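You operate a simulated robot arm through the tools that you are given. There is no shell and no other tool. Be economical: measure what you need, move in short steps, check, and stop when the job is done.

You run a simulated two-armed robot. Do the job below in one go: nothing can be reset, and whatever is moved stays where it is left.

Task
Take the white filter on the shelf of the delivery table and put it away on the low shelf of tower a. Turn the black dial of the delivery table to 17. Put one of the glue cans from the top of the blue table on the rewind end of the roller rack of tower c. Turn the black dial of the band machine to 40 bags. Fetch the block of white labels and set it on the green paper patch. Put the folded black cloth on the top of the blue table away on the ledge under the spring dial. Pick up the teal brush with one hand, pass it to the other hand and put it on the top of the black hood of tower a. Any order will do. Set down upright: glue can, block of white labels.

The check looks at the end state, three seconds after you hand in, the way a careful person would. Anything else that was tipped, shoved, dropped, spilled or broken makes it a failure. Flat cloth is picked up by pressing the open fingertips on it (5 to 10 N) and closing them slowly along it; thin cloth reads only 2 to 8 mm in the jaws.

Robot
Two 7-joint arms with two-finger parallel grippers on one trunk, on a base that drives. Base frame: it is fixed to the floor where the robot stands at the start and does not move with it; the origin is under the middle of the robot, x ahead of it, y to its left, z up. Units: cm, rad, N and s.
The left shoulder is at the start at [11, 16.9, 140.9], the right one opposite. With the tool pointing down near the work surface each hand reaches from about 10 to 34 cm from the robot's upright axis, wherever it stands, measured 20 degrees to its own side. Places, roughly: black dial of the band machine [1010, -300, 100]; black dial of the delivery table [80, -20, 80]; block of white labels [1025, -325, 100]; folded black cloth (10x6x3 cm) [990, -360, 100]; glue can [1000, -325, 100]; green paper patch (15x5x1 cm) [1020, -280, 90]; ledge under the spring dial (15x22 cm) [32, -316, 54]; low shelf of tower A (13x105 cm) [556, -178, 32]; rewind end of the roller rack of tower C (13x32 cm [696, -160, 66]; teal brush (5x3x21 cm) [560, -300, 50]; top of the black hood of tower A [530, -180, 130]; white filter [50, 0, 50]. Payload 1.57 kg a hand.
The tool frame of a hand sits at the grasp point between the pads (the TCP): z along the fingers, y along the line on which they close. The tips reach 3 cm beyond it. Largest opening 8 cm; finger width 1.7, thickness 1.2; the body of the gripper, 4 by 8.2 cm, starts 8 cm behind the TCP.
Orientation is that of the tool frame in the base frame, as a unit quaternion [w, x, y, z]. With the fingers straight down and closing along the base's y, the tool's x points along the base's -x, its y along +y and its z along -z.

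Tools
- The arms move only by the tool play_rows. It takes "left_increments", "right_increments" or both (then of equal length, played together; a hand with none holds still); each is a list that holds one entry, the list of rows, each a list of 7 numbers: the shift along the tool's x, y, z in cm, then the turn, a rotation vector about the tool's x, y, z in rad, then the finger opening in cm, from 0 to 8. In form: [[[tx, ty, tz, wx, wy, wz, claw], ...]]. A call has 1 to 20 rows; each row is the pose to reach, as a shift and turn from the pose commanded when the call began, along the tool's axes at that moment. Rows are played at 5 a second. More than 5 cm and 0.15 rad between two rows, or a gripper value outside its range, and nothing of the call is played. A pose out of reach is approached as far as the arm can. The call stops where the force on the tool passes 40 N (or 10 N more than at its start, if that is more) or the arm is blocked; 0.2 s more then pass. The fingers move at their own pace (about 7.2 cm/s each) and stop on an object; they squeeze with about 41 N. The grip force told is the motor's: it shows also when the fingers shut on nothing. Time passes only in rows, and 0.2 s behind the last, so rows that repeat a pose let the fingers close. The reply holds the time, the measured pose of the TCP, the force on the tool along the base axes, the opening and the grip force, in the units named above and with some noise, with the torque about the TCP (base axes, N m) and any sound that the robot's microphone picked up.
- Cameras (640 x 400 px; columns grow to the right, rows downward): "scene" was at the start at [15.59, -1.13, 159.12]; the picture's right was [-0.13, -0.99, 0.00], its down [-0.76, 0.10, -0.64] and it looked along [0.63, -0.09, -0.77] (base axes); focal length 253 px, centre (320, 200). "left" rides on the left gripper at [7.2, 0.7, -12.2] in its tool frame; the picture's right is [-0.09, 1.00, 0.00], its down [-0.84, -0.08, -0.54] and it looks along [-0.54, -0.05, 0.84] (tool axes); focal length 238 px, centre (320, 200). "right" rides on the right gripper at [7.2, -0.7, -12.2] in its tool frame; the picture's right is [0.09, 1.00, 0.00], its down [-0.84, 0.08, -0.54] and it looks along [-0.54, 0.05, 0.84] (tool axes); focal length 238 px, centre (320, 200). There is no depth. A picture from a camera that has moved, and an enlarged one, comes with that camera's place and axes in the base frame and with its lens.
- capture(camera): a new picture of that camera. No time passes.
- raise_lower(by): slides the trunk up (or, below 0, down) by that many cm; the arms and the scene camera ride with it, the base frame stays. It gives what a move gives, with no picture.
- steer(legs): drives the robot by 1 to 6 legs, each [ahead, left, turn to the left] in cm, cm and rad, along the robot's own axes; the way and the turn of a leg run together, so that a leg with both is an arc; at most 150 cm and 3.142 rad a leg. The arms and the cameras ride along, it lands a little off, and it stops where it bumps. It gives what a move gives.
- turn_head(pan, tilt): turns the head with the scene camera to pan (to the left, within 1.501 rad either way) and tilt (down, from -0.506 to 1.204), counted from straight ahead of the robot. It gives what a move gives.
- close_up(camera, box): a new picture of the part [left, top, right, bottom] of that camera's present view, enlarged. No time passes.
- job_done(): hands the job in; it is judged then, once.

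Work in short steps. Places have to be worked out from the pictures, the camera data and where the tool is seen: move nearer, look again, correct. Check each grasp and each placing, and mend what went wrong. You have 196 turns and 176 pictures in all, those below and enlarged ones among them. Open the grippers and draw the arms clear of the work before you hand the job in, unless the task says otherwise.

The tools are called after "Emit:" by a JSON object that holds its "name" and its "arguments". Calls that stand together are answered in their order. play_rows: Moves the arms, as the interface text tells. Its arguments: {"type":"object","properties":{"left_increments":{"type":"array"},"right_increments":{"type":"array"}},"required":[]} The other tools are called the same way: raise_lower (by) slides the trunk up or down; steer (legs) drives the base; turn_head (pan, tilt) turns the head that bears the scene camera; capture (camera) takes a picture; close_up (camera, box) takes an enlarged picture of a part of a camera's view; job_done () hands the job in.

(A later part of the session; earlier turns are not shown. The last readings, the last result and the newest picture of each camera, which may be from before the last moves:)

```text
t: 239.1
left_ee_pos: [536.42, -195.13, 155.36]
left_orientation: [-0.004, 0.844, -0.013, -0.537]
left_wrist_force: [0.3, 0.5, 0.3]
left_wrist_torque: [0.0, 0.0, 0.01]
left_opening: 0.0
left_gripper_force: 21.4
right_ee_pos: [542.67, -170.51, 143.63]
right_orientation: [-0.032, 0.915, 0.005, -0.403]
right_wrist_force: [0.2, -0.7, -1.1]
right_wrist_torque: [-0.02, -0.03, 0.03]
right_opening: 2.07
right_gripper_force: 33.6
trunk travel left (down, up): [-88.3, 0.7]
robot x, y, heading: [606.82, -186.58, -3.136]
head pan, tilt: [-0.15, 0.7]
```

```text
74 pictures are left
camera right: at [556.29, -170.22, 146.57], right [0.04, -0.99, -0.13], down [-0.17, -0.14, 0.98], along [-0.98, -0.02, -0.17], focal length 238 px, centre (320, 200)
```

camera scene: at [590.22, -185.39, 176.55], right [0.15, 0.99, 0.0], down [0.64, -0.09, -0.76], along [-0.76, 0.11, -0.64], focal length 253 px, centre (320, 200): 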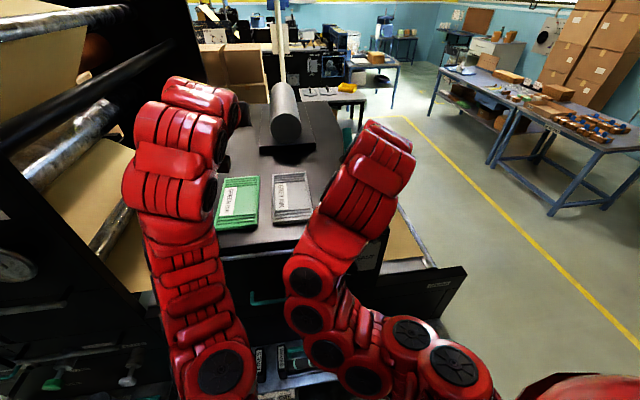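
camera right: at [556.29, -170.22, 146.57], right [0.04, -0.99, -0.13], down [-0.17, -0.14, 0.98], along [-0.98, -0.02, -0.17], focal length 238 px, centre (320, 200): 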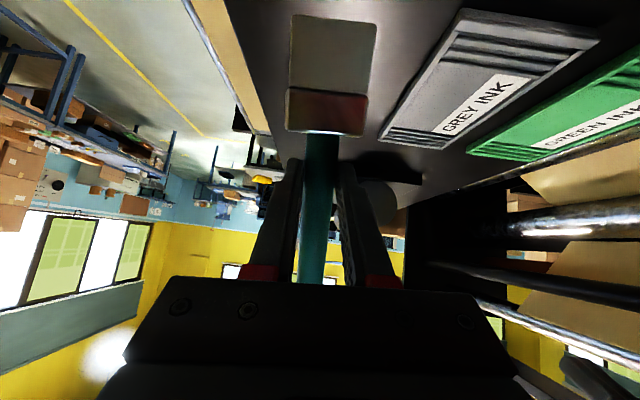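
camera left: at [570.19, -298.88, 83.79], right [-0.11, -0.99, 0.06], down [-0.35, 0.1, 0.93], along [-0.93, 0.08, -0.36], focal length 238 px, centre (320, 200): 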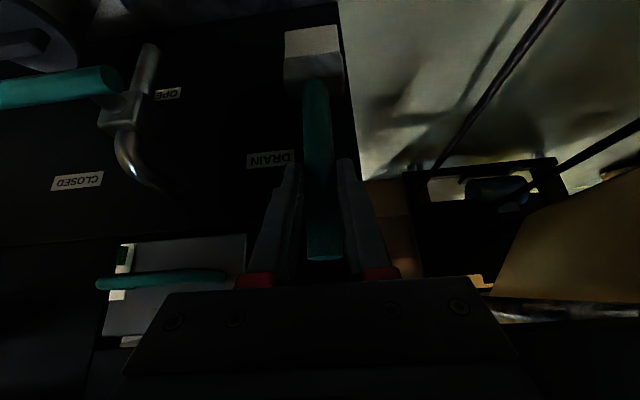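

The brush is over the free strip right of the grey pad. I drive 7 cm further and lower 2.5 cm to touch the head down.

Emit:
{"name": "steer", "arguments": {"legs": [[7, 0, 0]]}}

Emit:
{"name": "play_rows", "arguments": {"right_increments": [[[0.5, 0, 0.5, 0, 0, 0, 0.6], [1, 0, 0.9, 0, 0, 0, 0.6], [1.4, 0, 1.3, 0, 0, 0, 0.6], [1.8, 0, 1.7, 0, 0, 0, 0.6], [1.8, 0, 1.7, 0, 0, 0, 0.6]]]}}

Emit:
{"name": "capture", "arguments": {"camera": "right"}}

```text
t: 240.1
left_ee_pos: [530.48, -194.97, 155.63]
left_orientation: [-0.004, 0.842, -0.013, -0.54]
left_wrist_force: [0.1, 1.0, -0.5]
left_wrist_torque: [-0.03, -0.01, -0.01]
left_opening: 0.0
left_gripper_force: 20.7
right_ee_pos: [536.41, -170.45, 143.92]
right_orientation: [-0.032, 0.914, 0.004, -0.405]
right_wrist_force: [0.8, -0.2, -1.2]
right_wrist_torque: [-0.02, 0.01, -0.02]
right_opening: 2.07
right_gripper_force: 34.2
trunk travel left (down, up): [-88.3, 0.7]
robot x, y, heading: [599.93, -186.57, -3.142]
head pan, tilt: [-0.15, 0.7]
```

```text
t: 241.3
left_ee_pos: [529.92, -194.94, 155.46]
left_orientation: [-0.003, 0.843, -0.013, -0.538]
left_wrist_force: [1.2, -0.2, 1.0]
left_wrist_torque: [0.03, -0.01, -0.01]
left_opening: 0.0
left_gripper_force: 20.8
right_ee_pos: [535.84, -170.43, 141.22]
right_orientation: [-0.032, 0.914, 0.004, -0.404]
right_wrist_force: [-0.7, -0.2, -1.1]
right_wrist_torque: [0.02, -0.01, 0.0]
right_opening: 2.09
right_gripper_force: 33.9
trunk travel left (down, up): [-88.3, 0.7]
robot x, y, heading: [599.83, -186.38, -3.14]
head pan, tilt: [-0.15, 0.7]
```

```text
73 pictures are left
camera right: at [549.61, -170.15, 144.15], right [0.04, -0.99, -0.13], down [-0.17, -0.14, 0.98], along [-0.99, -0.02, -0.17], focal length 238 px, centre (320, 200)
```

right: 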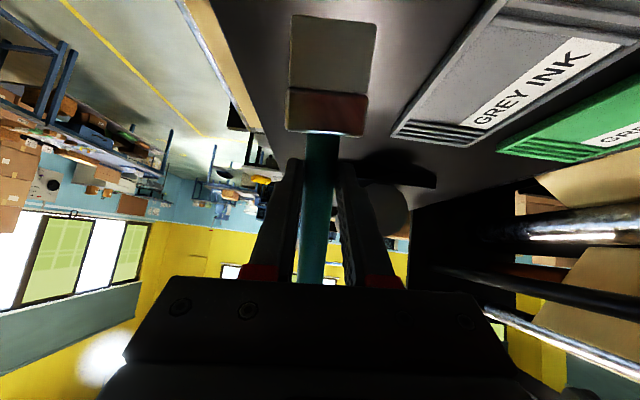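

Not yet in contact. I go on down and slightly forward in an arc, letting the head touch and the handle pivot.

Emit:
{"name": "play_rows", "arguments": {"right_increments": [[[0.7, 0, 0.7, 0, 0, 0, 0.6], [1.4, 0, 1.5, 0, 0, 0, 0.6], [1.9, 0, 2.5, 0, 0, 0, 0.6], [2.3, 0, 3.8, 0, 0, 0, 0.6], [2.6, 0, 5, 0, 0, 0, 0.6], [2.6, 0, 5, 0, 0, 0, 0.6]]]}}

Emit:
{"name": "capture", "arguments": {"camera": "right"}}

```text
t: 242.7
left_ee_pos: [529.89, -194.98, 155.45]
left_orientation: [-0.004, 0.843, -0.014, -0.538]
left_wrist_force: [-0.4, -0.6, -1.0]
left_wrist_torque: [-0.01, 0.02, -0.01]
left_opening: 0.01
left_gripper_force: 21.8
right_ee_pos: [533.77, -169.82, 136.18]
right_orientation: [-0.034, 0.913, 0.003, -0.406]
right_wrist_force: [-6.0, 3.0, 22.6]
right_wrist_torque: [-0.05, 0.09, -0.11]
right_opening: 2.13
right_gripper_force: 34.2
trunk travel left (down, up): [-88.3, 0.7]
robot x, y, heading: [599.98, -186.16, -3.141]
head pan, tilt: [-0.15, 0.7]
```

```text
72 pictures are left
camera right: at [547.55, -169.6, 139.05], right [0.04, -0.99, -0.13], down [-0.16, -0.14, 0.98], along [-0.99, -0.02, -0.17], focal length 238 px, centre (320, 200)
```

right: 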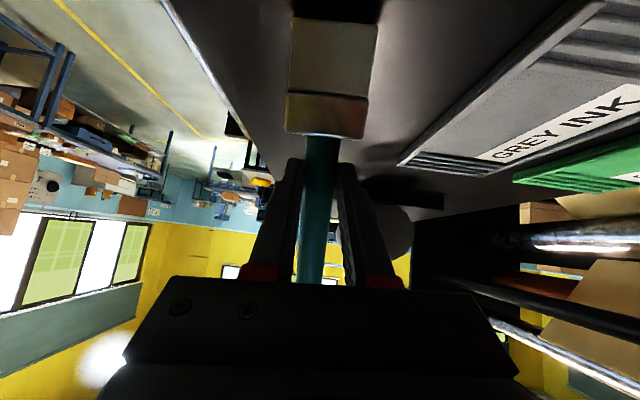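

The head is on the hood, but the brush hangs nearly vertical (it has pivoted in the grip). I sweep the hand in an arc about the head's contact point (forward −x and down) to lay it over.

Emit:
{"name": "play_rows", "arguments": {"right_increments": [[[-0.6, 0, 1.2, 0, 0, 0, 0.6], [-1.1, 0, 2.4, 0, 0, 0, 0.6], [-1.4, 0, 3.8, 0, 0, 0, 0.6], [-1.6, 0, 5.1, 0, 0, 0, 0.6], [-1.5, 0, 6.5, 0, 0, 0, 0.6], [-1.35, 0, 8, 0, 0, 0, 0.6], [-1.35, 0, 8, 0, 0, 0, 0.6]]]}}

Emit:
{"name": "capture", "arguments": {"camera": "right"}}

```text
t: 244.3
left_ee_pos: [529.91, -195.14, 155.52]
left_orientation: [-0.004, 0.843, -0.014, -0.538]
left_wrist_force: [-0.7, 0.7, -0.1]
left_wrist_torque: [0.0, 0.01, 0.02]
left_opening: 0.02
left_gripper_force: 21.4
right_ee_pos: [527.09, -169.67, 131.5]
right_orientation: [-0.032, 0.915, 0.004, -0.403]
right_wrist_force: [3.2, -0.2, 7.6]
right_wrist_torque: [-0.06, -0.66, 0.02]
right_opening: 2.1
right_gripper_force: 35.0
trunk travel left (down, up): [-88.3, 0.7]
robot x, y, heading: [599.85, -186.6, -3.137]
head pan, tilt: [-0.15, 0.7]
```

```text
71 pictures are left
camera right: at [540.93, -169.34, 134.49], right [0.04, -0.99, -0.13], down [-0.17, -0.14, 0.98], along [-0.98, -0.02, -0.17], focal length 238 px, centre (320, 200)
```

right: 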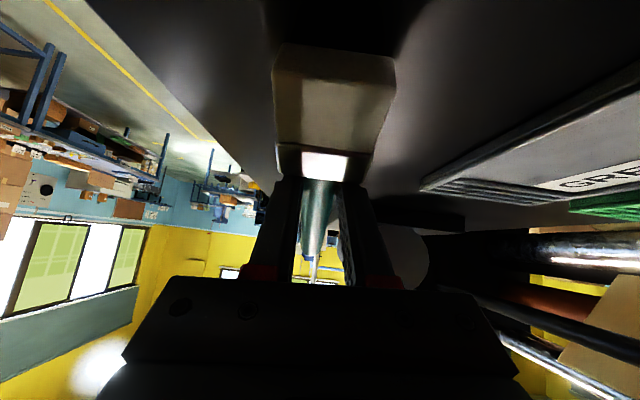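

It pivoted and is nearly flat. A bit further down, then release.

Emit:
{"name": "play_rows", "arguments": {"right_increments": [[[0.3, 0, 0.8, 0, 0, 0, 0.6], [0.6, 0, 1.7, 0, 0, 0, 0.6], [0.6, 0, 1.7, 0, 0, 0, 0.6], [0.6, 0, 1.7, 0, 0, 0, 2.4], [0.6, 0, 1.7, 0, 0, 0, 3.5], [0.6, 0, 1.7, 0, 0, 0, 4.5], [0.6, 0, 1.7, 0, 0, 0, 4.5]]]}}

Emit:
{"name": "capture", "arguments": {"camera": "right"}}

```text
t: 245.9
left_ee_pos: [529.79, -195.01, 155.37]
left_orientation: [-0.004, 0.843, -0.013, -0.538]
left_wrist_force: [0.1, 0.3, -1.1]
left_wrist_torque: [0.0, 0.0, -0.02]
left_opening: 0.0
left_gripper_force: 21.6
right_ee_pos: [526.14, -169.44, 129.9]
right_orientation: [-0.031, 0.915, 0.006, -0.403]
right_wrist_force: [0.1, -0.2, 0.3]
right_wrist_torque: [0.03, -0.01, -0.01]
right_opening: 4.52
right_gripper_force: 0.1
trunk travel left (down, up): [-88.3, 0.7]
robot x, y, heading: [600.04, -186.35, -3.137]
head pan, tilt: [-0.15, 0.7]
```

```text
70 pictures are left
camera right: at [539.89, -169.12, 132.84], right [0.04, -0.99, -0.13], down [-0.17, -0.14, 0.98], along [-0.98, -0.02, -0.17], focal length 238 px, centre (320, 200)
```

right: 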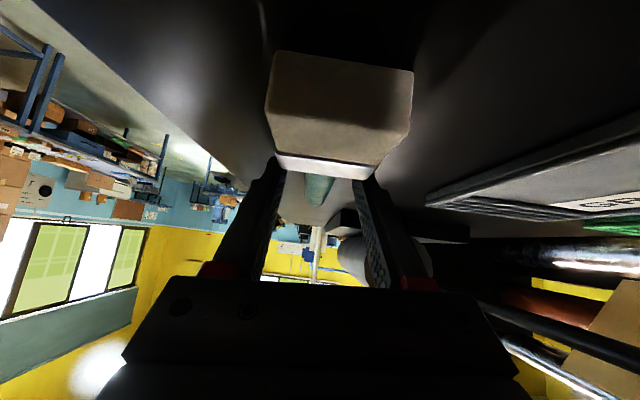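

Released. I lift the hand straight up 10 cm, then check from above.

Emit:
{"name": "play_rows", "arguments": {"right_increments": [[[-1, 0, -0.9, 0, 0, 0, 5], [-2.2, 0, -2, 0, 0, 0, 5], [-4, 0, -3.7, 0, 0, 0, 5], [-6, 0, -5.4, 0, 0, 0, 5], [-7.5, 0, -6.8, 0, 0, 0, 5], [-7.5, 0, -6.8, 0, 0, 0, 5]]]}}

Emit:
{"name": "steer", "arguments": {"legs": [[-55, 0, 0]]}}

Emit:
{"name": "turn_head", "arguments": {"pan": -0.05, "tilt": 0.5}}

Emit:
{"name": "close_up", "arguments": {"camera": "scene", "box": [220, 115, 400, 255]}}

```text
t: 247.3
left_ee_pos: [529.84, -195.16, 155.4]
left_orientation: [-0.003, 0.842, -0.013, -0.539]
left_wrist_force: [0.2, 0.4, 0.2]
left_wrist_torque: [0.02, 0.0, -0.01]
left_opening: 0.0
left_gripper_force: 21.5
right_ee_pos: [526.15, -170.2, 139.89]
right_orientation: [-0.032, 0.915, 0.005, -0.403]
right_wrist_force: [0.0, -0.4, 1.1]
right_wrist_torque: [0.0, 0.0, 0.01]
right_opening: 5.01
right_gripper_force: 0.1
trunk travel left (down, up): [-88.3, 0.7]
robot x, y, heading: [599.88, -186.63, -3.142]
head pan, tilt: [-0.15, 0.7]
```

```text
t: 250.5
left_ee_pos: [583.81, -195.5, 155.37]
left_orientation: [0.0, 0.843, -0.008, -0.537]
left_wrist_force: [0.4, 0.9, 0.7]
left_wrist_torque: [0.02, -0.04, -0.02]
left_opening: 0.0
left_gripper_force: 20.8
right_ee_pos: [579.85, -170.46, 139.78]
right_orientation: [-0.029, 0.915, 0.011, -0.402]
right_wrist_force: [0.2, -0.1, -0.7]
right_wrist_torque: [0.01, -0.01, -0.01]
right_opening: 4.99
right_gripper_force: 0.1
trunk travel left (down, up): [-88.3, 0.7]
robot x, y, heading: [654.15, -186.09, -3.132]
head pan, tilt: [-0.15, 0.7]
```

```text
t: 251.2
left_ee_pos: [584.07, -195.53, 155.42]
left_orientation: [-0.001, 0.843, -0.009, -0.538]
left_wrist_force: [-0.2, 0.8, 0.1]
left_wrist_torque: [-0.02, -0.01, -0.04]
left_opening: 0.0
left_gripper_force: 21.3
right_ee_pos: [580.09, -170.45, 140.06]
right_orientation: [-0.03, 0.914, 0.01, -0.404]
right_wrist_force: [-0.8, 0.0, 0.3]
right_wrist_torque: [0.01, 0.04, 0.0]
right_opening: 4.99
right_gripper_force: 0.2
trunk travel left (down, up): [-88.3, 0.7]
robot x, y, heading: [654.26, -185.94, -3.129]
head pan, tilt: [-0.051, 0.499]
```

```text
2.86 times, centred on (310, 185) of scene
camera zoom: at [636.97, -185.94, 178.33], right [0.04, 1.0, 0.0], down [0.48, -0.02, -0.88], along [-0.88, 0.03, -0.48], focal length 722 px, centre (349, 243)
```

zoom: 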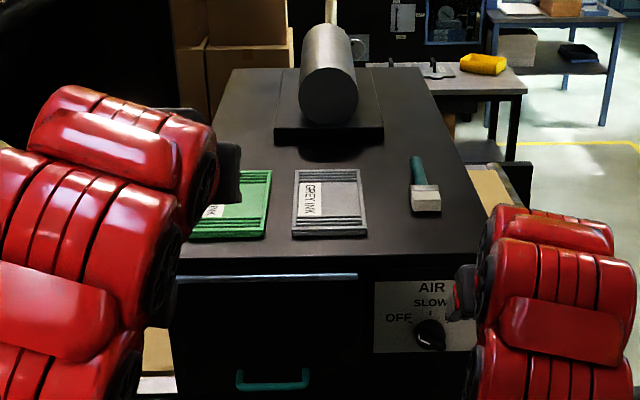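

The brush lies safely on the hood top. Now I leave the lane to the aisle, turn to face +x and look ahead toward x≈1000.

Emit:
{"name": "steer", "arguments": {"legs": [[0, -110, 0], [0, -95, 0], [0, 0, 1.571], [0, 0, 1.56]]}}

Emit:
{"name": "turn_head", "arguments": {"pan": -0.3, "tilt": 0.25}}

Emit:
{"name": "capture", "arguments": {"camera": "scene"}}

```text
t: 268.8
left_ee_pos: [721.5, 21.65, 155.41]
left_orientation: [0.538, 0.033, 0.842, -0.016]
left_wrist_force: [0.4, -0.2, 1.2]
left_wrist_torque: [0.0, 0.0, 0.0]
left_opening: 0.0
left_gripper_force: 21.3
right_ee_pos: [724.09, -3.44, 139.85]
right_orientation: [0.401, 0.017, 0.915, -0.042]
right_wrist_force: [0.4, -0.7, -0.7]
right_wrist_torque: [-0.02, 0.0, -0.03]
right_opening: 5.0
right_gripper_force: 0.1
trunk travel left (down, up): [-88.3, 0.7]
robot x, y, heading: [650.9, 16.26, -0.043]
head pan, tilt: [-0.051, 0.499]
```

```text
t: 269.5
left_ee_pos: [721.6, 21.71, 155.4]
left_orientation: [0.537, 0.032, 0.843, -0.016]
left_wrist_force: [-0.5, -0.8, -0.7]
left_wrist_torque: [0.0, 0.0, -0.01]
left_opening: 0.0
left_gripper_force: 21.8
right_ee_pos: [724.07, -3.38, 139.93]
right_orientation: [0.402, 0.017, 0.915, -0.042]
right_wrist_force: [0.2, -0.7, -0.7]
right_wrist_torque: [0.02, 0.0, -0.01]
right_opening: 5.0
right_gripper_force: 0.1
trunk travel left (down, up): [-88.3, 0.7]
robot x, y, heading: [651.11, 16.25, -0.043]
head pan, tilt: [-0.3, 0.25]
```

```text
68 pictures are left
camera scene: at [667.9, 12.78, 180.64], right [-0.34, -0.94, 0.0], down [-0.23, 0.08, -0.97], along [0.91, -0.33, -0.25], focal length 253 px, centre (320, 200)
```

scene: 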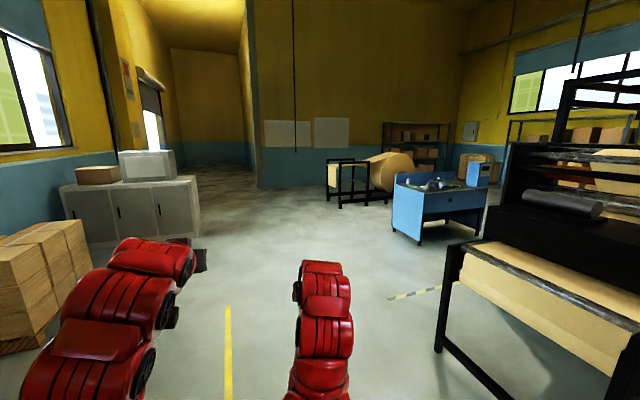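

The blue table is at about x 975-1040, y -275…-420. Zoom on it.

Emit:
{"name": "close_up", "arguments": {"camera": "scene", "box": [370, 140, 510, 250]}}

```text
3.64 times, centred on (440, 195) of scene
camera zoom: at [667.9, 12.78, 180.64], right [-0.34, -0.94, 0.0], down [-0.23, 0.08, -0.97], along [0.91, -0.33, -0.25], focal length 919 px, centre (-116, 218)
```

zoom: 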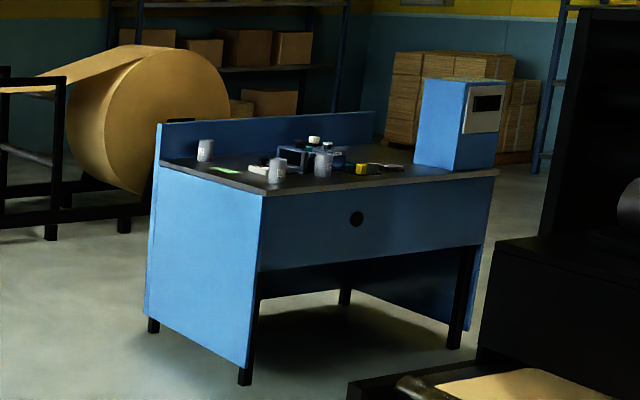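

The table's front faces −x at x≈980, y -277…-415, top z≈90. I drive to x≈880 and strafe right to y≈-290 facing it.

Emit:
{"name": "steer", "arguments": {"legs": [[145, 0, 0.043], [85, 0, 0], [0, -150, 0], [0, -150, 0]]}}

Emit:
{"name": "turn_head", "arguments": {"pan": -0.15, "tilt": 0.65}}

Emit:
{"name": "capture", "arguments": {"camera": "scene"}}

```text
t: 294.9
left_ee_pos: [960.93, -273.92, 155.41]
left_orientation: [0.538, 0.002, 0.843, 0.003]
left_wrist_force: [0.5, -0.7, 0.2]
left_wrist_torque: [0.0, 0.0, 0.0]
left_opening: 0.0
left_gripper_force: 21.3
right_ee_pos: [965.13, -298.68, 139.89]
right_orientation: [0.402, -0.016, 0.915, -0.027]
right_wrist_force: [-0.7, 0.6, -0.6]
right_wrist_torque: [0.0, -0.01, -0.02]
right_opening: 5.0
right_gripper_force: 0.1
trunk travel left (down, up): [-88.3, 0.7]
robot x, y, heading: [890.98, -284.01, 0.036]
head pan, tilt: [-0.3, 0.25]
```

```text
t: 295.7
left_ee_pos: [960.9, -274.0, 155.39]
left_orientation: [0.538, 0.003, 0.843, 0.003]
left_wrist_force: [-0.1, -0.4, -0.6]
left_wrist_torque: [0.01, 0.01, 0.0]
left_opening: 0.02
left_gripper_force: 21.9
right_ee_pos: [965.12, -298.7, 139.89]
right_orientation: [0.403, -0.016, 0.915, -0.027]
right_wrist_force: [1.4, 0.0, -0.5]
right_wrist_torque: [0.0, 0.01, -0.02]
right_opening: 5.01
right_gripper_force: 0.1
trunk travel left (down, up): [-88.3, 0.7]
robot x, y, heading: [891.29, -284.37, 0.031]
head pan, tilt: [-0.15, 0.649]
```

```text
66 pictures are left
camera scene: at [907.63, -285.17, 177.0], right [-0.12, -0.99, 0.0], down [-0.6, 0.07, -0.8], along [0.79, -0.1, -0.6], focal length 253 px, centre (320, 200)
```

scene: 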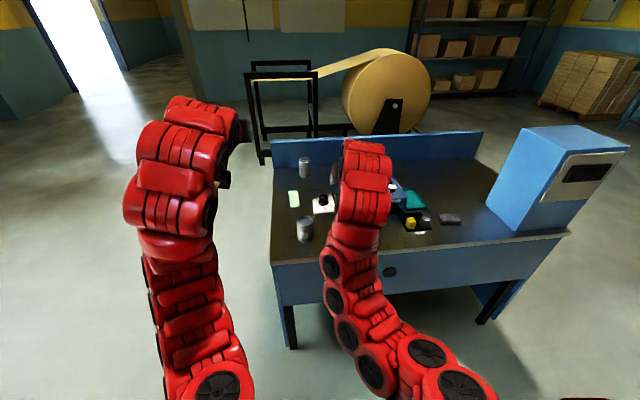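

The right arm hides the work area. I lower the trunk 33 cm and turn both hands to point down, further apart.

Emit:
{"name": "raise_lower", "arguments": {"by": -33}}

Emit:
{"name": "play_rows", "arguments": {"left_increments": [[[0.9, 1.8, -0.1, 0, 0.14, 0, 1], [1.8, 3.5, -0.3, 0, 0.28, 0, 2], [2.7, 5.2, -0.4, 0, 0.42, 0, 4], [3.6, 7, -0.5, 0, 0.56, 0, 6], [4.5, 8.8, -0.7, 0, 0.7, 0, 8], [5.4, 10.5, -0.8, 0, 0.84, 0, 8], [6.3, 12.2, -1, 0.005, 0.98, 0, 8], [7.1, 14, -1.1, 0.006, 1.12, -0.006, 8], [7.1, 14, -1.1, 0.006, 1.135, -0.006, 8]]], "right_increments": [[[0.8, -2, -0.8, -0.007, 0.1, 0, 5], [1.5, -4, -1.6, -0.014, 0.2, 0, 6], [2.3, -6, -2.5, -0.02, 0.31, 0.01, 7], [3, -8, -3.3, -0.027, 0.41, 0.01, 8], [3.8, -10, -4.1, -0.034, 0.52, 0.02, 8], [4.6, -12, -5, -0.04, 0.62, 0.02, 8], [5.3, -14, -5.8, -0.048, 0.72, 0.03, 8], [6.1, -16, -6.6, -0.055, 0.828, 0.033, 8], [6.1, -16, -6.6, -0.055, 0.828, 0.033, 8]]]}}

Emit:
{"name": "capture", "arguments": {"camera": "scene"}}

```text
t: 299.0
left_ee_pos: [960.92, -273.84, 122.43]
left_orientation: [0.539, 0.003, 0.843, 0.003]
left_wrist_force: [-0.5, -0.1, 0.3]
left_wrist_torque: [0.02, 0.01, 0.01]
left_opening: 0.0
left_gripper_force: 21.3
right_ee_pos: [965.13, -298.91, 106.96]
right_orientation: [0.404, -0.015, 0.914, -0.027]
right_wrist_force: [0.0, -0.3, 0.2]
right_wrist_torque: [-0.01, -0.04, -0.01]
right_opening: 5.0
right_gripper_force: 0.0
trunk travel left (down, up): [-55.3, 33.7]
robot x, y, heading: [890.98, -284.22, 0.027]
head pan, tilt: [-0.15, 0.649]
```

```text
t: 301.0
left_ee_pos: [961.6, -259.87, 102.54]
left_orientation: [0.025, 0.0, 1.0, 0.0]
left_wrist_force: [-0.6, 1.0, 0.2]
left_wrist_torque: [-0.04, 0.02, -0.02]
left_opening: 8.0
left_gripper_force: 0.1
left hand out of reach, approached as far as the arm can: row 1, 2, 3, 4, 5, 6, 7, 8, 9
right_ee_pos: [959.36, -315.42, 100.86]
right_orientation: [0.001, -0.001, 1.0, -0.002]
right_wrist_force: [0.2, 0.1, -0.3]
right_wrist_torque: [-0.05, 0.0, 0.01]
right_opening: 7.96
right_gripper_force: 0.0
right hand out of reach, approached as far as the arm can: row 2, 3, 6, 7, 8, 9
trunk travel left (down, up): [-55.3, 33.7]
robot x, y, heading: [891.18, -284.08, 0.029]
head pan, tilt: [-0.15, 0.649]
```

```text
65 pictures are left
camera scene: at [907.68, -284.81, 143.99], right [-0.12, -0.99, 0.0], down [-0.6, 0.07, -0.8], along [0.79, -0.1, -0.6], focal length 253 px, centre (320, 200)
```

scene: 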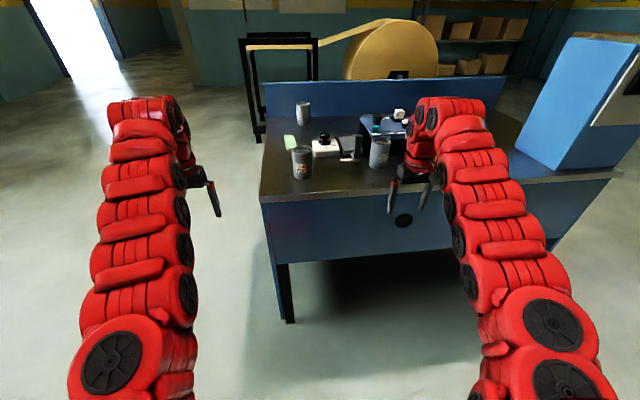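

Both hands point down now. Zoom on the table top to identify the objects.

Emit:
{"name": "close_up", "arguments": {"camera": "scene", "box": [255, 85, 415, 195]}}

Emit:
{"name": "capture", "arguments": {"camera": "right"}}

```text
3.64 times, centred on (335, 140) of scene
camera zoom: at [907.68, -284.81, 143.99], right [-0.12, -0.99, 0.0], down [-0.6, 0.07, -0.8], along [0.79, -0.1, -0.6], focal length 919 px, centre (266, 418)
```

zoom: 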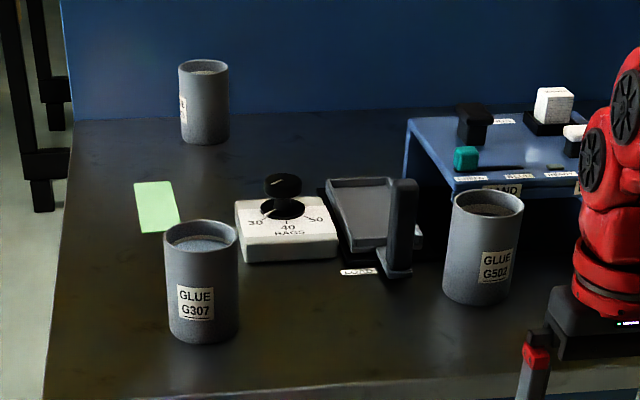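

```text
63 pictures are left
camera right: at [952.01, -316.03, 113.02], right [-0.09, 1.0, 0.0], down [0.84, 0.08, 0.54], along [0.54, 0.05, -0.84], focal length 238 px, centre (320, 200)
```

right: 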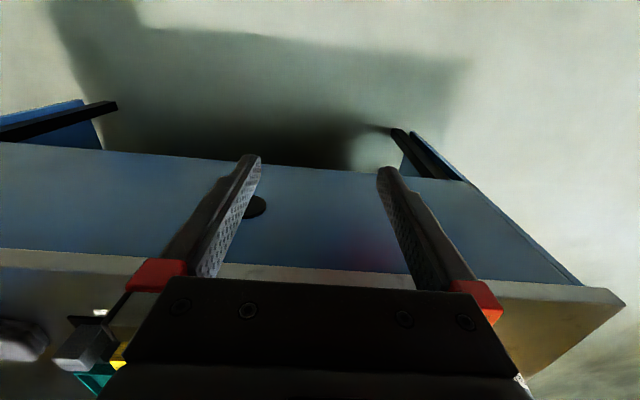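

Objects: three glue cans (G307 front-left, G502 front-right, one rear-left), dial box 30/40/50 BAGS, tray, band machine with the white label block on top, green patch at ≈(1028, -285). I raise the trunk 18 cm and drive 50 cm ahead to reach the dial.

Emit:
{"name": "raise_lower", "arguments": {"by": 18}}

Emit:
{"name": "steer", "arguments": {"legs": [[50, 0, -0.028]]}}

Emit:
{"name": "capture", "arguments": {"camera": "right"}}

Emit:
{"name": "turn_head", "arguments": {"pan": -0.2, "tilt": 0.9}}

Emit:
{"name": "capture", "arguments": {"camera": "scene"}}

```text
t: 303.0
left_ee_pos: [961.66, -260.0, 120.53]
left_orientation: [0.025, -0.001, 1.0, 0.001]
left_wrist_force: [0.0, 0.2, -0.5]
left_wrist_torque: [0.0, -0.03, -0.03]
left_opening: 8.0
left_gripper_force: 0.0
right_ee_pos: [959.41, -315.68, 118.87]
right_orientation: [0.002, 0.0, 1.0, 0.0]
right_wrist_force: [0.3, 0.5, 0.1]
right_wrist_torque: [0.0, -0.01, 0.01]
right_opening: 8.01
right_gripper_force: 0.1
trunk travel left (down, up): [-73.3, 15.7]
robot x, y, heading: [891.01, -284.43, 0.024]
head pan, tilt: [-0.15, 0.649]
```

```text
t: 305.9
left_ee_pos: [1011.89, -261.2, 120.67]
left_orientation: [0.027, 0.013, 1.0, 0.001]
left_wrist_force: [0.2, 1.0, -0.5]
left_wrist_torque: [0.0, 0.01, 0.01]
left_opening: 8.0
left_gripper_force: 0.1
right_ee_pos: [1008.09, -316.67, 118.8]
right_orientation: [0.002, 0.013, 1.0, 0.0]
right_wrist_force: [-0.8, 0.7, 0.1]
right_wrist_torque: [-0.03, -0.01, -0.01]
right_opening: 7.99
right_gripper_force: 0.0
trunk travel left (down, up): [-73.3, 15.7]
robot x, y, heading: [940.71, -283.55, 0.003]
head pan, tilt: [-0.15, 0.649]
```

```text
62 pictures are left
camera right: at [1000.75, -317.12, 131.0], right [-0.07, 1.0, 0.0], down [0.84, 0.06, 0.54], along [0.54, 0.04, -0.84], focal length 238 px, centre (320, 200)
```

right: 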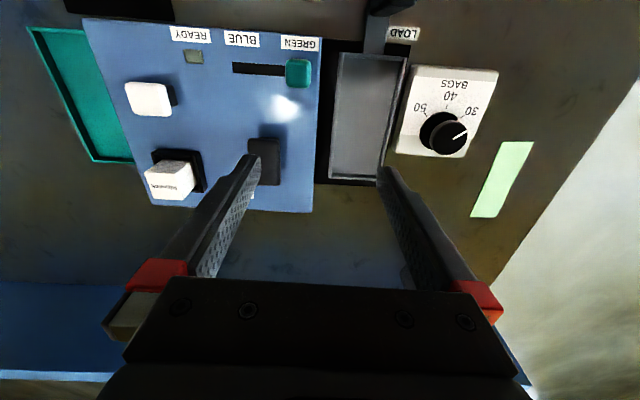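

```text
t: 306.7
left_ee_pos: [1011.92, -261.14, 120.6]
left_orientation: [0.026, 0.013, 1.0, 0.0]
left_wrist_force: [-0.7, 0.4, -0.2]
left_wrist_torque: [-0.01, 0.0, 0.01]
left_opening: 8.0
left_gripper_force: 0.1
right_ee_pos: [1008.08, -316.76, 118.84]
right_orientation: [0.002, 0.014, 1.0, 0.0]
right_wrist_force: [-0.2, 0.7, -0.5]
right_wrist_torque: [0.0, 0.02, -0.01]
right_opening: 8.01
right_gripper_force: 0.1
trunk travel left (down, up): [-73.3, 15.7]
robot x, y, heading: [940.72, -283.63, 0.004]
head pan, tilt: [-0.201, 0.901]
```

```text
61 pictures are left
camera scene: at [956.13, -285.04, 159.94], right [-0.2, -0.98, 0.0], down [-0.77, 0.15, -0.62], along [0.61, -0.12, -0.78], focal length 253 px, centre (320, 200)
```

scene: 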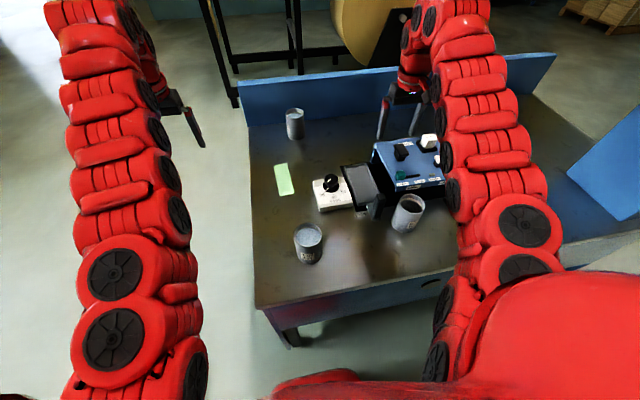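

Knob top resolved at about (1009, -299, 100). Zoom for the pointer.

Emit:
{"name": "close_up", "arguments": {"camera": "right", "box": [385, 55, 545, 165]}}

```text
3.64 times, centred on (465, 110) of right
camera zoom: at [1000.83, -317.12, 130.95], right [-0.07, 1.0, 0.0], down [0.84, 0.06, 0.54], along [0.54, 0.04, -0.84], focal length 867 px, centre (-207, 527)
```

zoom: 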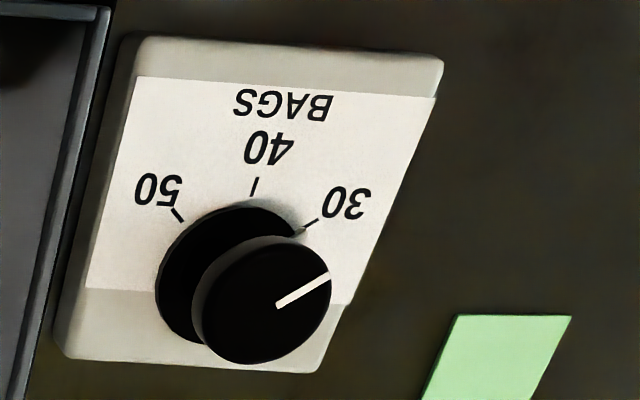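

Pointer is on 30; 40 lies ~47° counter-clockwise (toward −x). Knob centre ≈(1009.8, -299.2), cap ~5 cm. I move the right hand above it, pre-turned +1.17 rad so the fingers close mostly along x, clear of the tray.

Emit:
{"name": "play_rows", "arguments": {"right_increments": [[[-0.3, 2.5, 0, 0, 0, 0.15, 8], [-0.6, 5, 0, 0, 0, 0.3, 8], [-0.9, 7.5, 0, 0, 0, 0.45, 8], [-1.2, 10, 0, 0, 0, 0.6, 8], [-1.5, 12.5, 1, 0, 0, 0.75, 8], [-1.7, 15, 3, 0, 0, 0.9, 8], [-1.7, 17.6, 6, 0, 0, 1.05, 8], [-1.7, 17.6, 10, 0, 0, 1.17, 8], [-1.7, 17.6, 12, 0, 0, 1.17, 8], [-1.7, 17.6, 12, 0, 0, 1.17, 8]]]}}

Emit:
{"name": "capture", "arguments": {"camera": "right"}}

```text
t: 308.9
left_ee_pos: [1011.87, -261.06, 120.81]
left_orientation: [0.025, 0.013, 1.0, 0.0]
left_wrist_force: [0.0, 0.5, 0.9]
left_wrist_torque: [-0.02, 0.02, 0.01]
left_opening: 8.02
left_gripper_force: 0.0
right_ee_pos: [1010.17, -299.1, 106.87]
right_orientation: [0.001, 0.564, 0.826, 0.0]
right_wrist_force: [-0.1, 1.3, 0.8]
right_wrist_torque: [0.0, -0.02, 0.0]
right_opening: 8.01
right_gripper_force: 0.1
trunk travel left (down, up): [-73.3, 15.7]
robot x, y, heading: [940.7, -283.6, 0.001]
head pan, tilt: [-0.201, 0.901]
```

```text
59 pictures are left
camera right: at [1006.74, -292.67, 119.04], right [0.89, 0.45, 0.0], down [0.38, -0.75, 0.54], along [0.25, -0.49, -0.84], focal length 238 px, centre (320, 200)
```

right: 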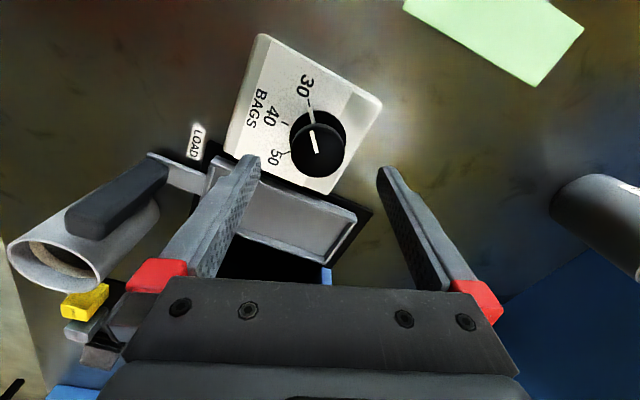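

Centred over the knob. Descend 5.9 cm and close on the cap.

Emit:
{"name": "play_rows", "arguments": {"right_increments": [[[0, 0, 3, 0, 0, 0, 8], [0, 0, 5, 0, 0, 0, 8], [0, 0, 5.9, 0, 0, 0, 8], [0, 0, 5.9, 0, 0, 0, 6.5], [0, 0, 5.9, 0, 0, 0, 5], [0, 0, 5.9, 0, 0, 0, 3.8], [0, 0, 5.9, 0, 0, 0, 3.4], [0, 0, 5.9, 0, 0, 0, 3.4]]]}}

Emit:
{"name": "close_up", "arguments": {"camera": "right", "box": [220, 60, 420, 240]}}

```text
t: 310.7
left_ee_pos: [1011.78, -261.33, 120.62]
left_orientation: [0.026, 0.013, 1.0, 0.001]
left_wrist_force: [0.0, -1.0, 0.2]
left_wrist_torque: [-0.01, 0.01, 0.03]
left_opening: 8.0
left_gripper_force: 0.1
right_ee_pos: [1010.07, -299.48, 101.1]
right_orientation: [0.001, 0.564, 0.826, -0.001]
right_wrist_force: [-11.9, -4.8, -2.5]
right_wrist_torque: [-0.09, 0.12, -0.04]
right_opening: 4.64
right_gripper_force: 6.7
trunk travel left (down, up): [-73.3, 15.7]
robot x, y, heading: [940.58, -283.31, 0.004]
head pan, tilt: [-0.201, 0.901]
```

```text
2.22 times, centred on (320, 150) of right
camera zoom: at [1006.73, -292.87, 113.21], right [0.89, 0.45, 0.0], down [0.38, -0.75, 0.54], along [0.25, -0.48, -0.84], focal length 530 px, centre (320, 311)
```

zoom: 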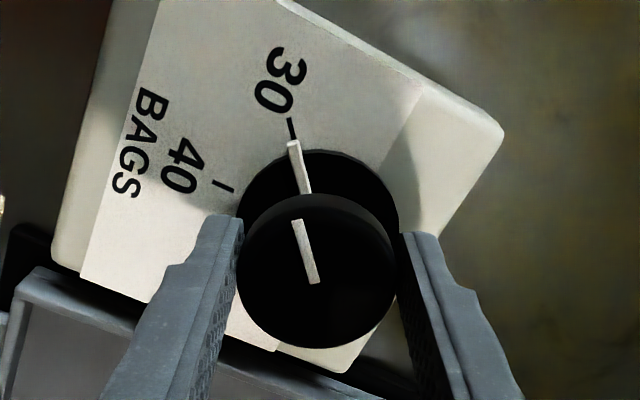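

Gripped on the cap. I turn counter-clockwise 0.8 rad and check the pointer against 40.

Emit:
{"name": "play_rows", "arguments": {"right_increments": [[[0, 0, 0, 0, 0, -0.14, 3.4], [0, 0, 0, 0, 0, -0.28, 3.4], [0, 0, 0, 0, 0, -0.42, 3.4], [0, 0, 0, 0, 0, -0.56, 3.4], [0, 0, 0, 0, 0, -0.7, 3.4], [0, 0, 0, 0, 0, -0.8, 3.4], [0, 0, 0, 0, 0, -0.8, 3.4]]]}}

Emit:
{"name": "close_up", "arguments": {"camera": "right", "box": [220, 60, 420, 240]}}

```text
t: 312.3
left_ee_pos: [1011.76, -261.42, 120.77]
left_orientation: [0.026, 0.013, 1.0, 0.001]
left_wrist_force: [0.3, -0.2, -0.5]
left_wrist_torque: [-0.03, -0.01, 0.02]
left_opening: 7.98
left_gripper_force: 0.0
right_ee_pos: [1010.38, -299.38, 101.1]
right_orientation: [0.003, 0.196, 0.981, 0.0]
right_wrist_force: [-4.9, -15.5, 5.7]
right_wrist_torque: [-0.36, 0.08, 0.02]
right_opening: 4.79
right_gripper_force: 7.6
trunk travel left (down, up): [-73.3, 15.7]
robot x, y, heading: [940.6, -283.56, -0.0]
head pan, tilt: [-0.201, 0.901]
```

```text
2.22 times, centred on (320, 150) of right
camera zoom: at [1003.24, -297.2, 113.18], right [0.3, 0.95, 0.0], down [0.8, -0.25, 0.55], along [0.52, -0.16, -0.84], focal length 530 px, centre (320, 311)
```

zoom: 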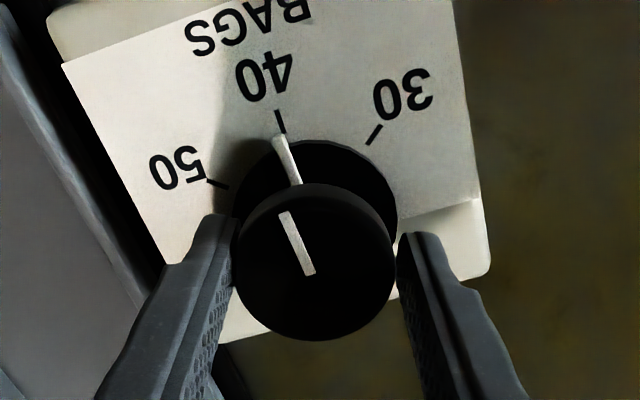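

The index mark is on the 40 tick. I release, lift 8 cm, and verify.

Emit:
{"name": "play_rows", "arguments": {"right_increments": [[[0, 0, 0, 0, 0, 0, 5.5], [0, 0, 0, 0, 0, 0, 6.5], [0, 0, -3, 0, 0, 0, 6.5], [0, 0, -7, 0, 0, 0, 7], [0, 0, -11, 0, 0, 0.1, 8], [0, 0, -15, 0, 0, 0, 8], [0, 0, -15, 0, 0, -0.12, 8], [0, 0, -15, 0, 0, -0.25, 8], [0, 0, -15, 0, 0, -0.37, 8]]]}}

Emit:
{"name": "close_up", "arguments": {"camera": "right", "box": [240, 60, 400, 220]}}

```text
t: 314.3
left_ee_pos: [1011.95, -261.02, 120.57]
left_orientation: [0.025, 0.013, 1.0, 0.0]
left_wrist_force: [-0.2, -0.1, 0.3]
left_wrist_torque: [0.0, 0.01, 0.01]
left_opening: 7.98
left_gripper_force: 0.1
right_ee_pos: [1010.39, -299.03, 115.9]
right_orientation: [0.001, 0.012, 1.0, 0.0]
right_wrist_force: [1.0, 0.5, -0.5]
right_wrist_torque: [0.0, 0.01, 0.02]
right_opening: 8.01
right_gripper_force: 0.0
trunk travel left (down, up): [-73.3, 15.7]
robot x, y, heading: [940.63, -283.46, 0.004]
head pan, tilt: [-0.201, 0.901]
```

```text
2.50 times, centred on (320, 140) of right
camera zoom: at [1002.93, -299.5, 128.1], right [-0.07, 1.0, 0.0], down [0.84, 0.06, 0.54], along [0.54, 0.04, -0.84], focal length 596 px, centre (320, 350)
```

zoom: 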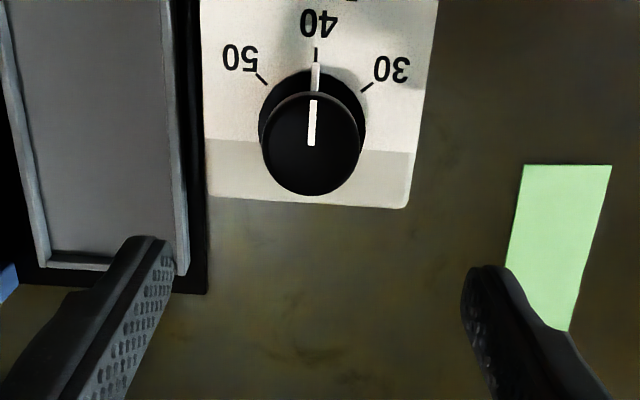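

The dial reads 40. Next the label block on the band machine at about (1014, -333, top 108). I strafe right 24 cm to bring it within reach and look.

Emit:
{"name": "steer", "arguments": {"legs": [[2, -26, 0]]}}

Emit:
{"name": "capture", "arguments": {"camera": "right"}}

```text
t: 316.1
left_ee_pos: [1013.92, -286.98, 120.66]
left_orientation: [0.025, 0.013, 1.0, 0.0]
left_wrist_force: [0.0, -0.4, -0.2]
left_wrist_torque: [-0.04, 0.01, -0.03]
left_opening: 8.0
left_gripper_force: 0.1
right_ee_pos: [1012.45, -324.97, 116.07]
right_orientation: [0.002, 0.014, 1.0, -0.001]
right_wrist_force: [-0.4, 0.0, 0.7]
right_wrist_torque: [-0.02, 0.04, 0.03]
right_opening: 8.01
right_gripper_force: 0.1
trunk travel left (down, up): [-73.3, 15.7]
robot x, y, heading: [942.77, -309.36, 0.007]
head pan, tilt: [-0.201, 0.901]
```

```text
55 pictures are left
camera right: at [1004.97, -325.47, 128.09], right [-0.07, 1.0, 0.0], down [0.84, 0.06, 0.54], along [0.54, 0.03, -0.84], focal length 238 px, centre (320, 200)
```

right: 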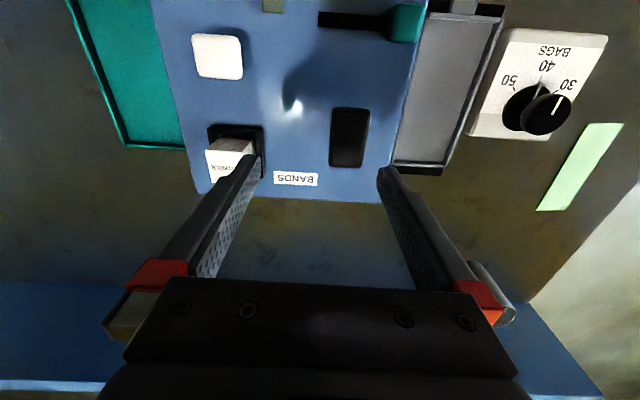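

Zoom on the label block.

Emit:
{"name": "close_up", "arguments": {"camera": "right", "box": [180, 100, 300, 210]}}

```text
3.64 times, centred on (240, 155) of right
camera zoom: at [1004.97, -325.47, 128.09], right [-0.07, 1.0, 0.0], down [0.84, 0.06, 0.54], along [0.54, 0.03, -0.84], focal length 867 px, centre (611, 364)
```

zoom: 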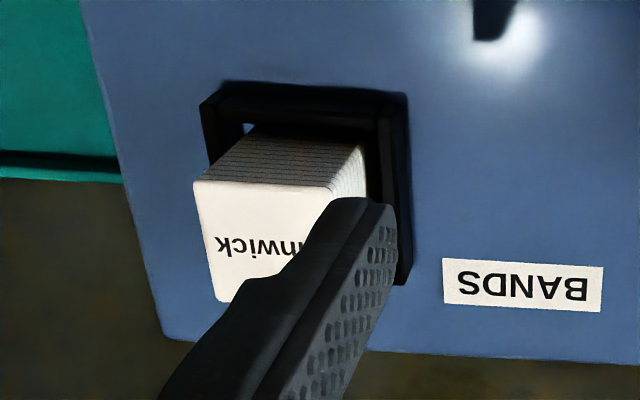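

Block top centre ≈(1014.8, -333.5), ~3.6 cm wide. I move above it with 6 cm opening and check.

Emit:
{"name": "play_rows", "arguments": {"right_increments": [[[-0.8, -3, 0, 0, 0, 0, 7], [-1.6, -6, 0, 0, 0, 0, 6.4], [-2.6, -8.5, 0, 0, 0, 0, 6.4], [-2.6, -8.5, 2, 0, 0, 0, 6.4], [-2.6, -8.5, 3.5, 0, 0, 0, 6.4], [-2.6, -8.5, 3.5, 0, 0, 0, 6.4]]]}}

Emit:
{"name": "capture", "arguments": {"camera": "right"}}

```text
t: 317.6
left_ee_pos: [1013.91, -287.12, 120.67]
left_orientation: [0.025, 0.013, 1.0, 0.001]
left_wrist_force: [-0.6, -0.6, 0.4]
left_wrist_torque: [0.0, 0.0, 0.0]
left_opening: 8.01
left_gripper_force: 0.1
right_ee_pos: [1014.54, -333.82, 112.49]
right_orientation: [0.002, 0.013, 1.0, 0.001]
right_wrist_force: [0.4, -0.1, -0.1]
right_wrist_torque: [-0.01, 0.0, 0.03]
right_opening: 6.39
right_gripper_force: 0.1
right hand out of reach, approached as far as the arm can: row 3, 4
trunk travel left (down, up): [-73.3, 15.7]
robot x, y, heading: [942.2, -309.41, 0.003]
head pan, tilt: [-0.201, 0.901]
```

```text
53 pictures are left
camera right: at [1007.21, -334.24, 124.68], right [-0.07, 1.0, 0.0], down [0.84, 0.06, 0.54], along [0.54, 0.04, -0.84], focal length 238 px, centre (320, 200)
```

right: 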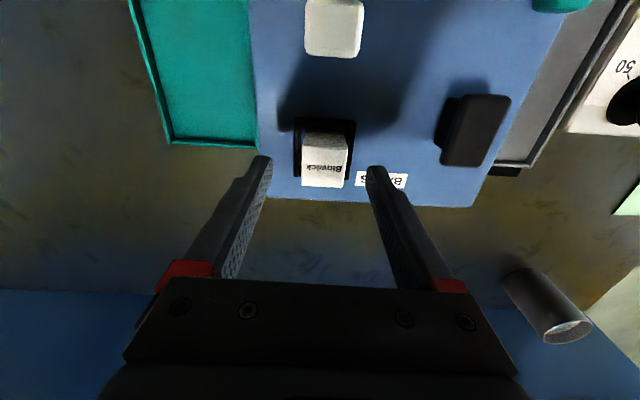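

Aligned. I descend 3.6 cm (tips ~2 cm below the block's top) and close.

Emit:
{"name": "play_rows", "arguments": {"right_increments": [[[-0.4, 0.4, 1.5, 0, 0, 0, 6.4], [-0.6, 0.5, 3, 0, 0, 0, 6.4], [-0.6, 0.5, 3.8, 0, 0, 0, 6.4], [-0.6, 0.5, 3.8, 0, 0, 0, 5], [-0.6, 0.5, 3.8, 0, 0, 0, 4], [-0.6, 0.5, 3.8, 0, 0, 0, 2.5], [-0.6, 0.5, 3.8, 0, 0, 0, 2]]]}}

Emit:
{"name": "capture", "arguments": {"camera": "right"}}

```text
t: 319.1
left_ee_pos: [1014.05, -287.19, 120.59]
left_orientation: [0.025, 0.014, 1.0, 0.0]
left_wrist_force: [-0.6, 0.5, 0.6]
left_wrist_torque: [-0.01, -0.02, 0.01]
left_opening: 8.01
left_gripper_force: 0.1
right_ee_pos: [1015.3, -333.36, 108.63]
right_orientation: [0.001, 0.013, 1.0, 0.0]
right_wrist_force: [-0.9, 0.5, -0.4]
right_wrist_torque: [-0.04, 0.01, 0.02]
right_opening: 3.26
right_gripper_force: 40.9
trunk travel left (down, up): [-73.3, 15.7]
robot x, y, heading: [942.58, -309.49, -0.002]
head pan, tilt: [-0.201, 0.901]
```

```text
52 pictures are left
camera right: at [1007.88, -333.75, 120.9], right [-0.07, 1.0, 0.0], down [0.84, 0.06, 0.54], along [0.54, 0.03, -0.84], focal length 238 px, centre (320, 200)
```

right: 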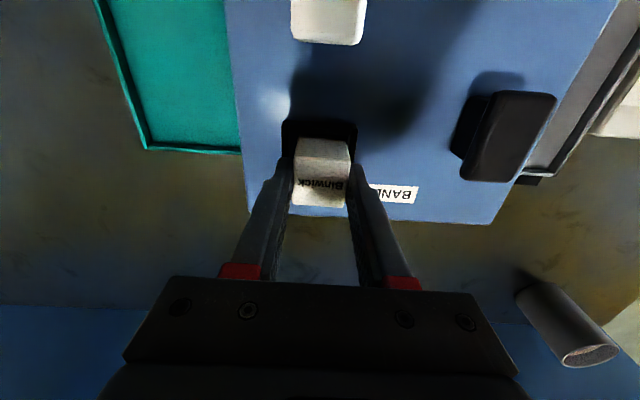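

Block gripped (3.3 cm). I lift 11 cm and check the hold, then strafe left toward the patch (centre ≈(1019, -282.5)).

Emit:
{"name": "play_rows", "arguments": {"right_increments": [[[0, 0, -2, 0, 0, 0, 2], [0, 0, -5, 0, 0, 0, 2], [0, 0, -8, 0, 0, 0, 2], [0, 0, -11, 0, 0, 0, 2], [0, 0, -11, 0, 0, 0, 2]]]}}

Emit:
{"name": "steer", "arguments": {"legs": [[0, 50, 0]]}}

Emit:
{"name": "capture", "arguments": {"camera": "right"}}

```text
t: 320.4
left_ee_pos: [1014.03, -287.11, 120.59]
left_orientation: [0.025, 0.014, 1.0, 0.001]
left_wrist_force: [-0.4, -0.6, 0.3]
left_wrist_torque: [0.03, 0.0, -0.02]
left_opening: 7.99
left_gripper_force: 0.0
right_ee_pos: [1013.54, -332.24, 118.89]
right_orientation: [0.001, 0.013, 1.0, 0.001]
right_wrist_force: [-0.1, 0.0, -0.8]
right_wrist_torque: [0.03, 0.0, 0.02]
right_opening: 3.28
right_gripper_force: 40.9
right hand out of reach, approached as far as the arm can: row 2, 3, 4, 5
trunk travel left (down, up): [-73.3, 15.7]
robot x, y, heading: [942.71, -309.1, 0.004]
head pan, tilt: [-0.201, 0.901]
```

```text
t: 323.3
left_ee_pos: [1014.21, -236.78, 120.64]
left_orientation: [0.025, 0.015, 1.0, 0.001]
left_wrist_force: [-0.2, 0.4, 0.1]
left_wrist_torque: [0.03, -0.01, -0.02]
left_opening: 8.01
left_gripper_force: 0.0
right_ee_pos: [1013.54, -281.91, 118.8]
right_orientation: [0.001, 0.016, 1.0, 0.0]
right_wrist_force: [-0.5, 0.3, -1.2]
right_wrist_torque: [-0.02, 0.01, 0.02]
right_opening: 3.27
right_gripper_force: 41.2
trunk travel left (down, up): [-73.3, 15.7]
robot x, y, heading: [942.95, -258.75, -0.008]
head pan, tilt: [-0.201, 0.901]
```

```text
51 pictures are left
camera right: at [1006.17, -282.3, 131.02], right [-0.06, 1.0, 0.0], down [0.84, 0.05, 0.54], along [0.54, 0.03, -0.84], focal length 238 px, centre (320, 200)
```

right: 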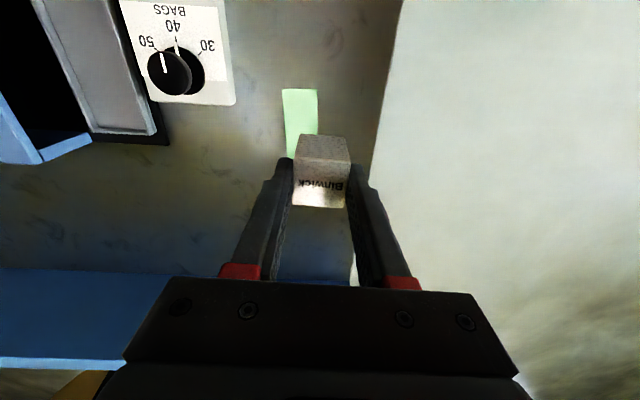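

The patch shows at x 1012-1027, y≈-285. I creep 4 cm ahead, shift the hand −3 cm in y and lower to z≈104, then look again.

Emit:
{"name": "steer", "arguments": {"legs": [[4.5, -2, 0.006]]}}

Emit:
{"name": "play_rows", "arguments": {"right_increments": [[[0, -0.4, 3, 0, 0, 0, 2], [0, -0.8, 6, 0, 0, 0, 2], [0, -1, 9, 0, 0, 0, 2], [0, -1, 12, 0, 0, 0, 2], [0, -1, 14.5, 0, 0, 0, 2], [0, -1, 14.5, 0, 0, 0, 2]]]}}

Emit:
{"name": "capture", "arguments": {"camera": "right"}}

```text
t: 324.2
left_ee_pos: [1018.14, -238.1, 120.83]
left_orientation: [0.027, 0.012, 1.0, 0.0]
left_wrist_force: [-0.1, 0.7, -0.4]
left_wrist_torque: [-0.04, -0.02, -0.03]
left_opening: 7.99
left_gripper_force: 0.1
right_ee_pos: [1017.8, -283.24, 119.06]
right_orientation: [0.002, 0.013, 1.0, -0.001]
right_wrist_force: [-1.1, 0.0, 0.3]
right_wrist_torque: [-0.01, -0.02, 0.0]
right_opening: 3.29
right_gripper_force: 41.0
trunk travel left (down, up): [-73.3, 15.7]
robot x, y, heading: [947.02, -260.44, 0.007]
head pan, tilt: [-0.201, 0.901]
```

```text
t: 325.6
left_ee_pos: [1018.43, -238.22, 120.62]
left_orientation: [0.026, 0.012, 1.0, 0.0]
left_wrist_force: [0.0, -0.3, -0.1]
left_wrist_torque: [0.02, -0.04, 0.01]
left_opening: 7.97
left_gripper_force: 0.2
right_ee_pos: [1018.16, -284.35, 104.57]
right_orientation: [0.001, 0.012, 1.0, 0.0]
right_wrist_force: [0.4, 0.3, -0.5]
right_wrist_torque: [0.01, -0.04, -0.01]
right_opening: 3.28
right_gripper_force: 40.7
trunk travel left (down, up): [-73.3, 15.7]
robot x, y, heading: [947.22, -261.03, 0.005]
head pan, tilt: [-0.201, 0.901]
```

```text
50 pictures are left
camera right: at [1010.74, -284.78, 116.64], right [-0.07, 1.0, 0.0], down [0.84, 0.06, 0.54], along [0.54, 0.04, -0.84], focal length 238 px, centre (320, 200)
```

right: 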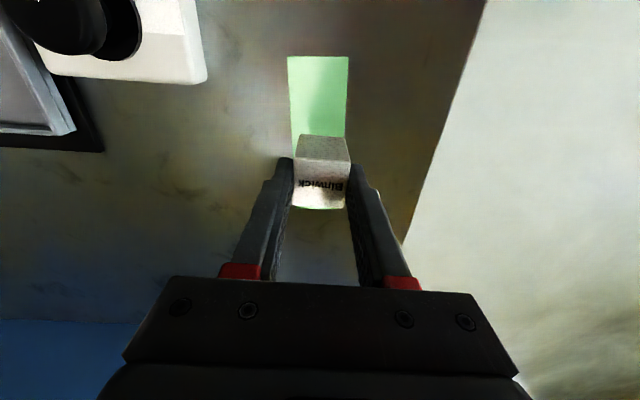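

The block is right over the patch (TCP (1018.2, -284.4), patch x 1011-1028). I lower 8 cm, then look for contact.

Emit:
{"name": "play_rows", "arguments": {"right_increments": [[[0, 0, 2.5, 0, 0, 0, 2], [0, 0, 5, 0, 0, 0, 2], [0, 0, 7, 0, 0, 0, 2], [0, 0, 8, 0, 0, 0, 2], [0, 0, 8, 0, 0, 0, 2]]]}}

Emit:
{"name": "capture", "arguments": {"camera": "right"}}

```text
t: 326.5
left_ee_pos: [1017.94, -238.1, 120.87]
left_orientation: [0.026, 0.013, 1.0, 0.0]
left_wrist_force: [-0.2, -1.1, -0.3]
left_wrist_torque: [0.06, 0.05, -0.03]
left_opening: 8.0
left_gripper_force: 0.2
right_ee_pos: [1018.13, -284.29, 98.39]
right_orientation: [0.011, 0.012, 1.0, -0.002]
right_wrist_force: [-14.4, 4.0, 42.1]
right_wrist_torque: [0.23, 0.81, -0.02]
right_opening: 3.27
right_gripper_force: 40.8
trunk travel left (down, up): [-73.3, 15.7]
robot x, y, heading: [947.29, -260.65, 0.001]
head pan, tilt: [-0.201, 0.901]
stopped in row 4 (right hand): the force on the tool passed its limit at 62 N (the readings are from after the stop); the commanded pose is now the measured one
```

```text
49 pictures are left
camera right: at [1010.58, -284.71, 110.36], right [-0.07, 1.0, -0.01], down [0.83, 0.06, 0.56], along [0.56, 0.03, -0.83], focal length 238 px, centre (320, 200)
```

right: 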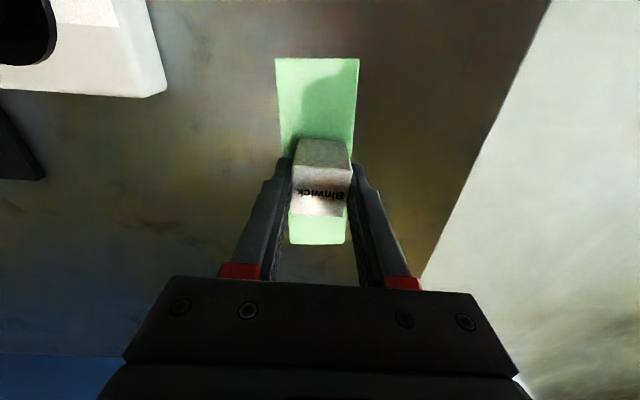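

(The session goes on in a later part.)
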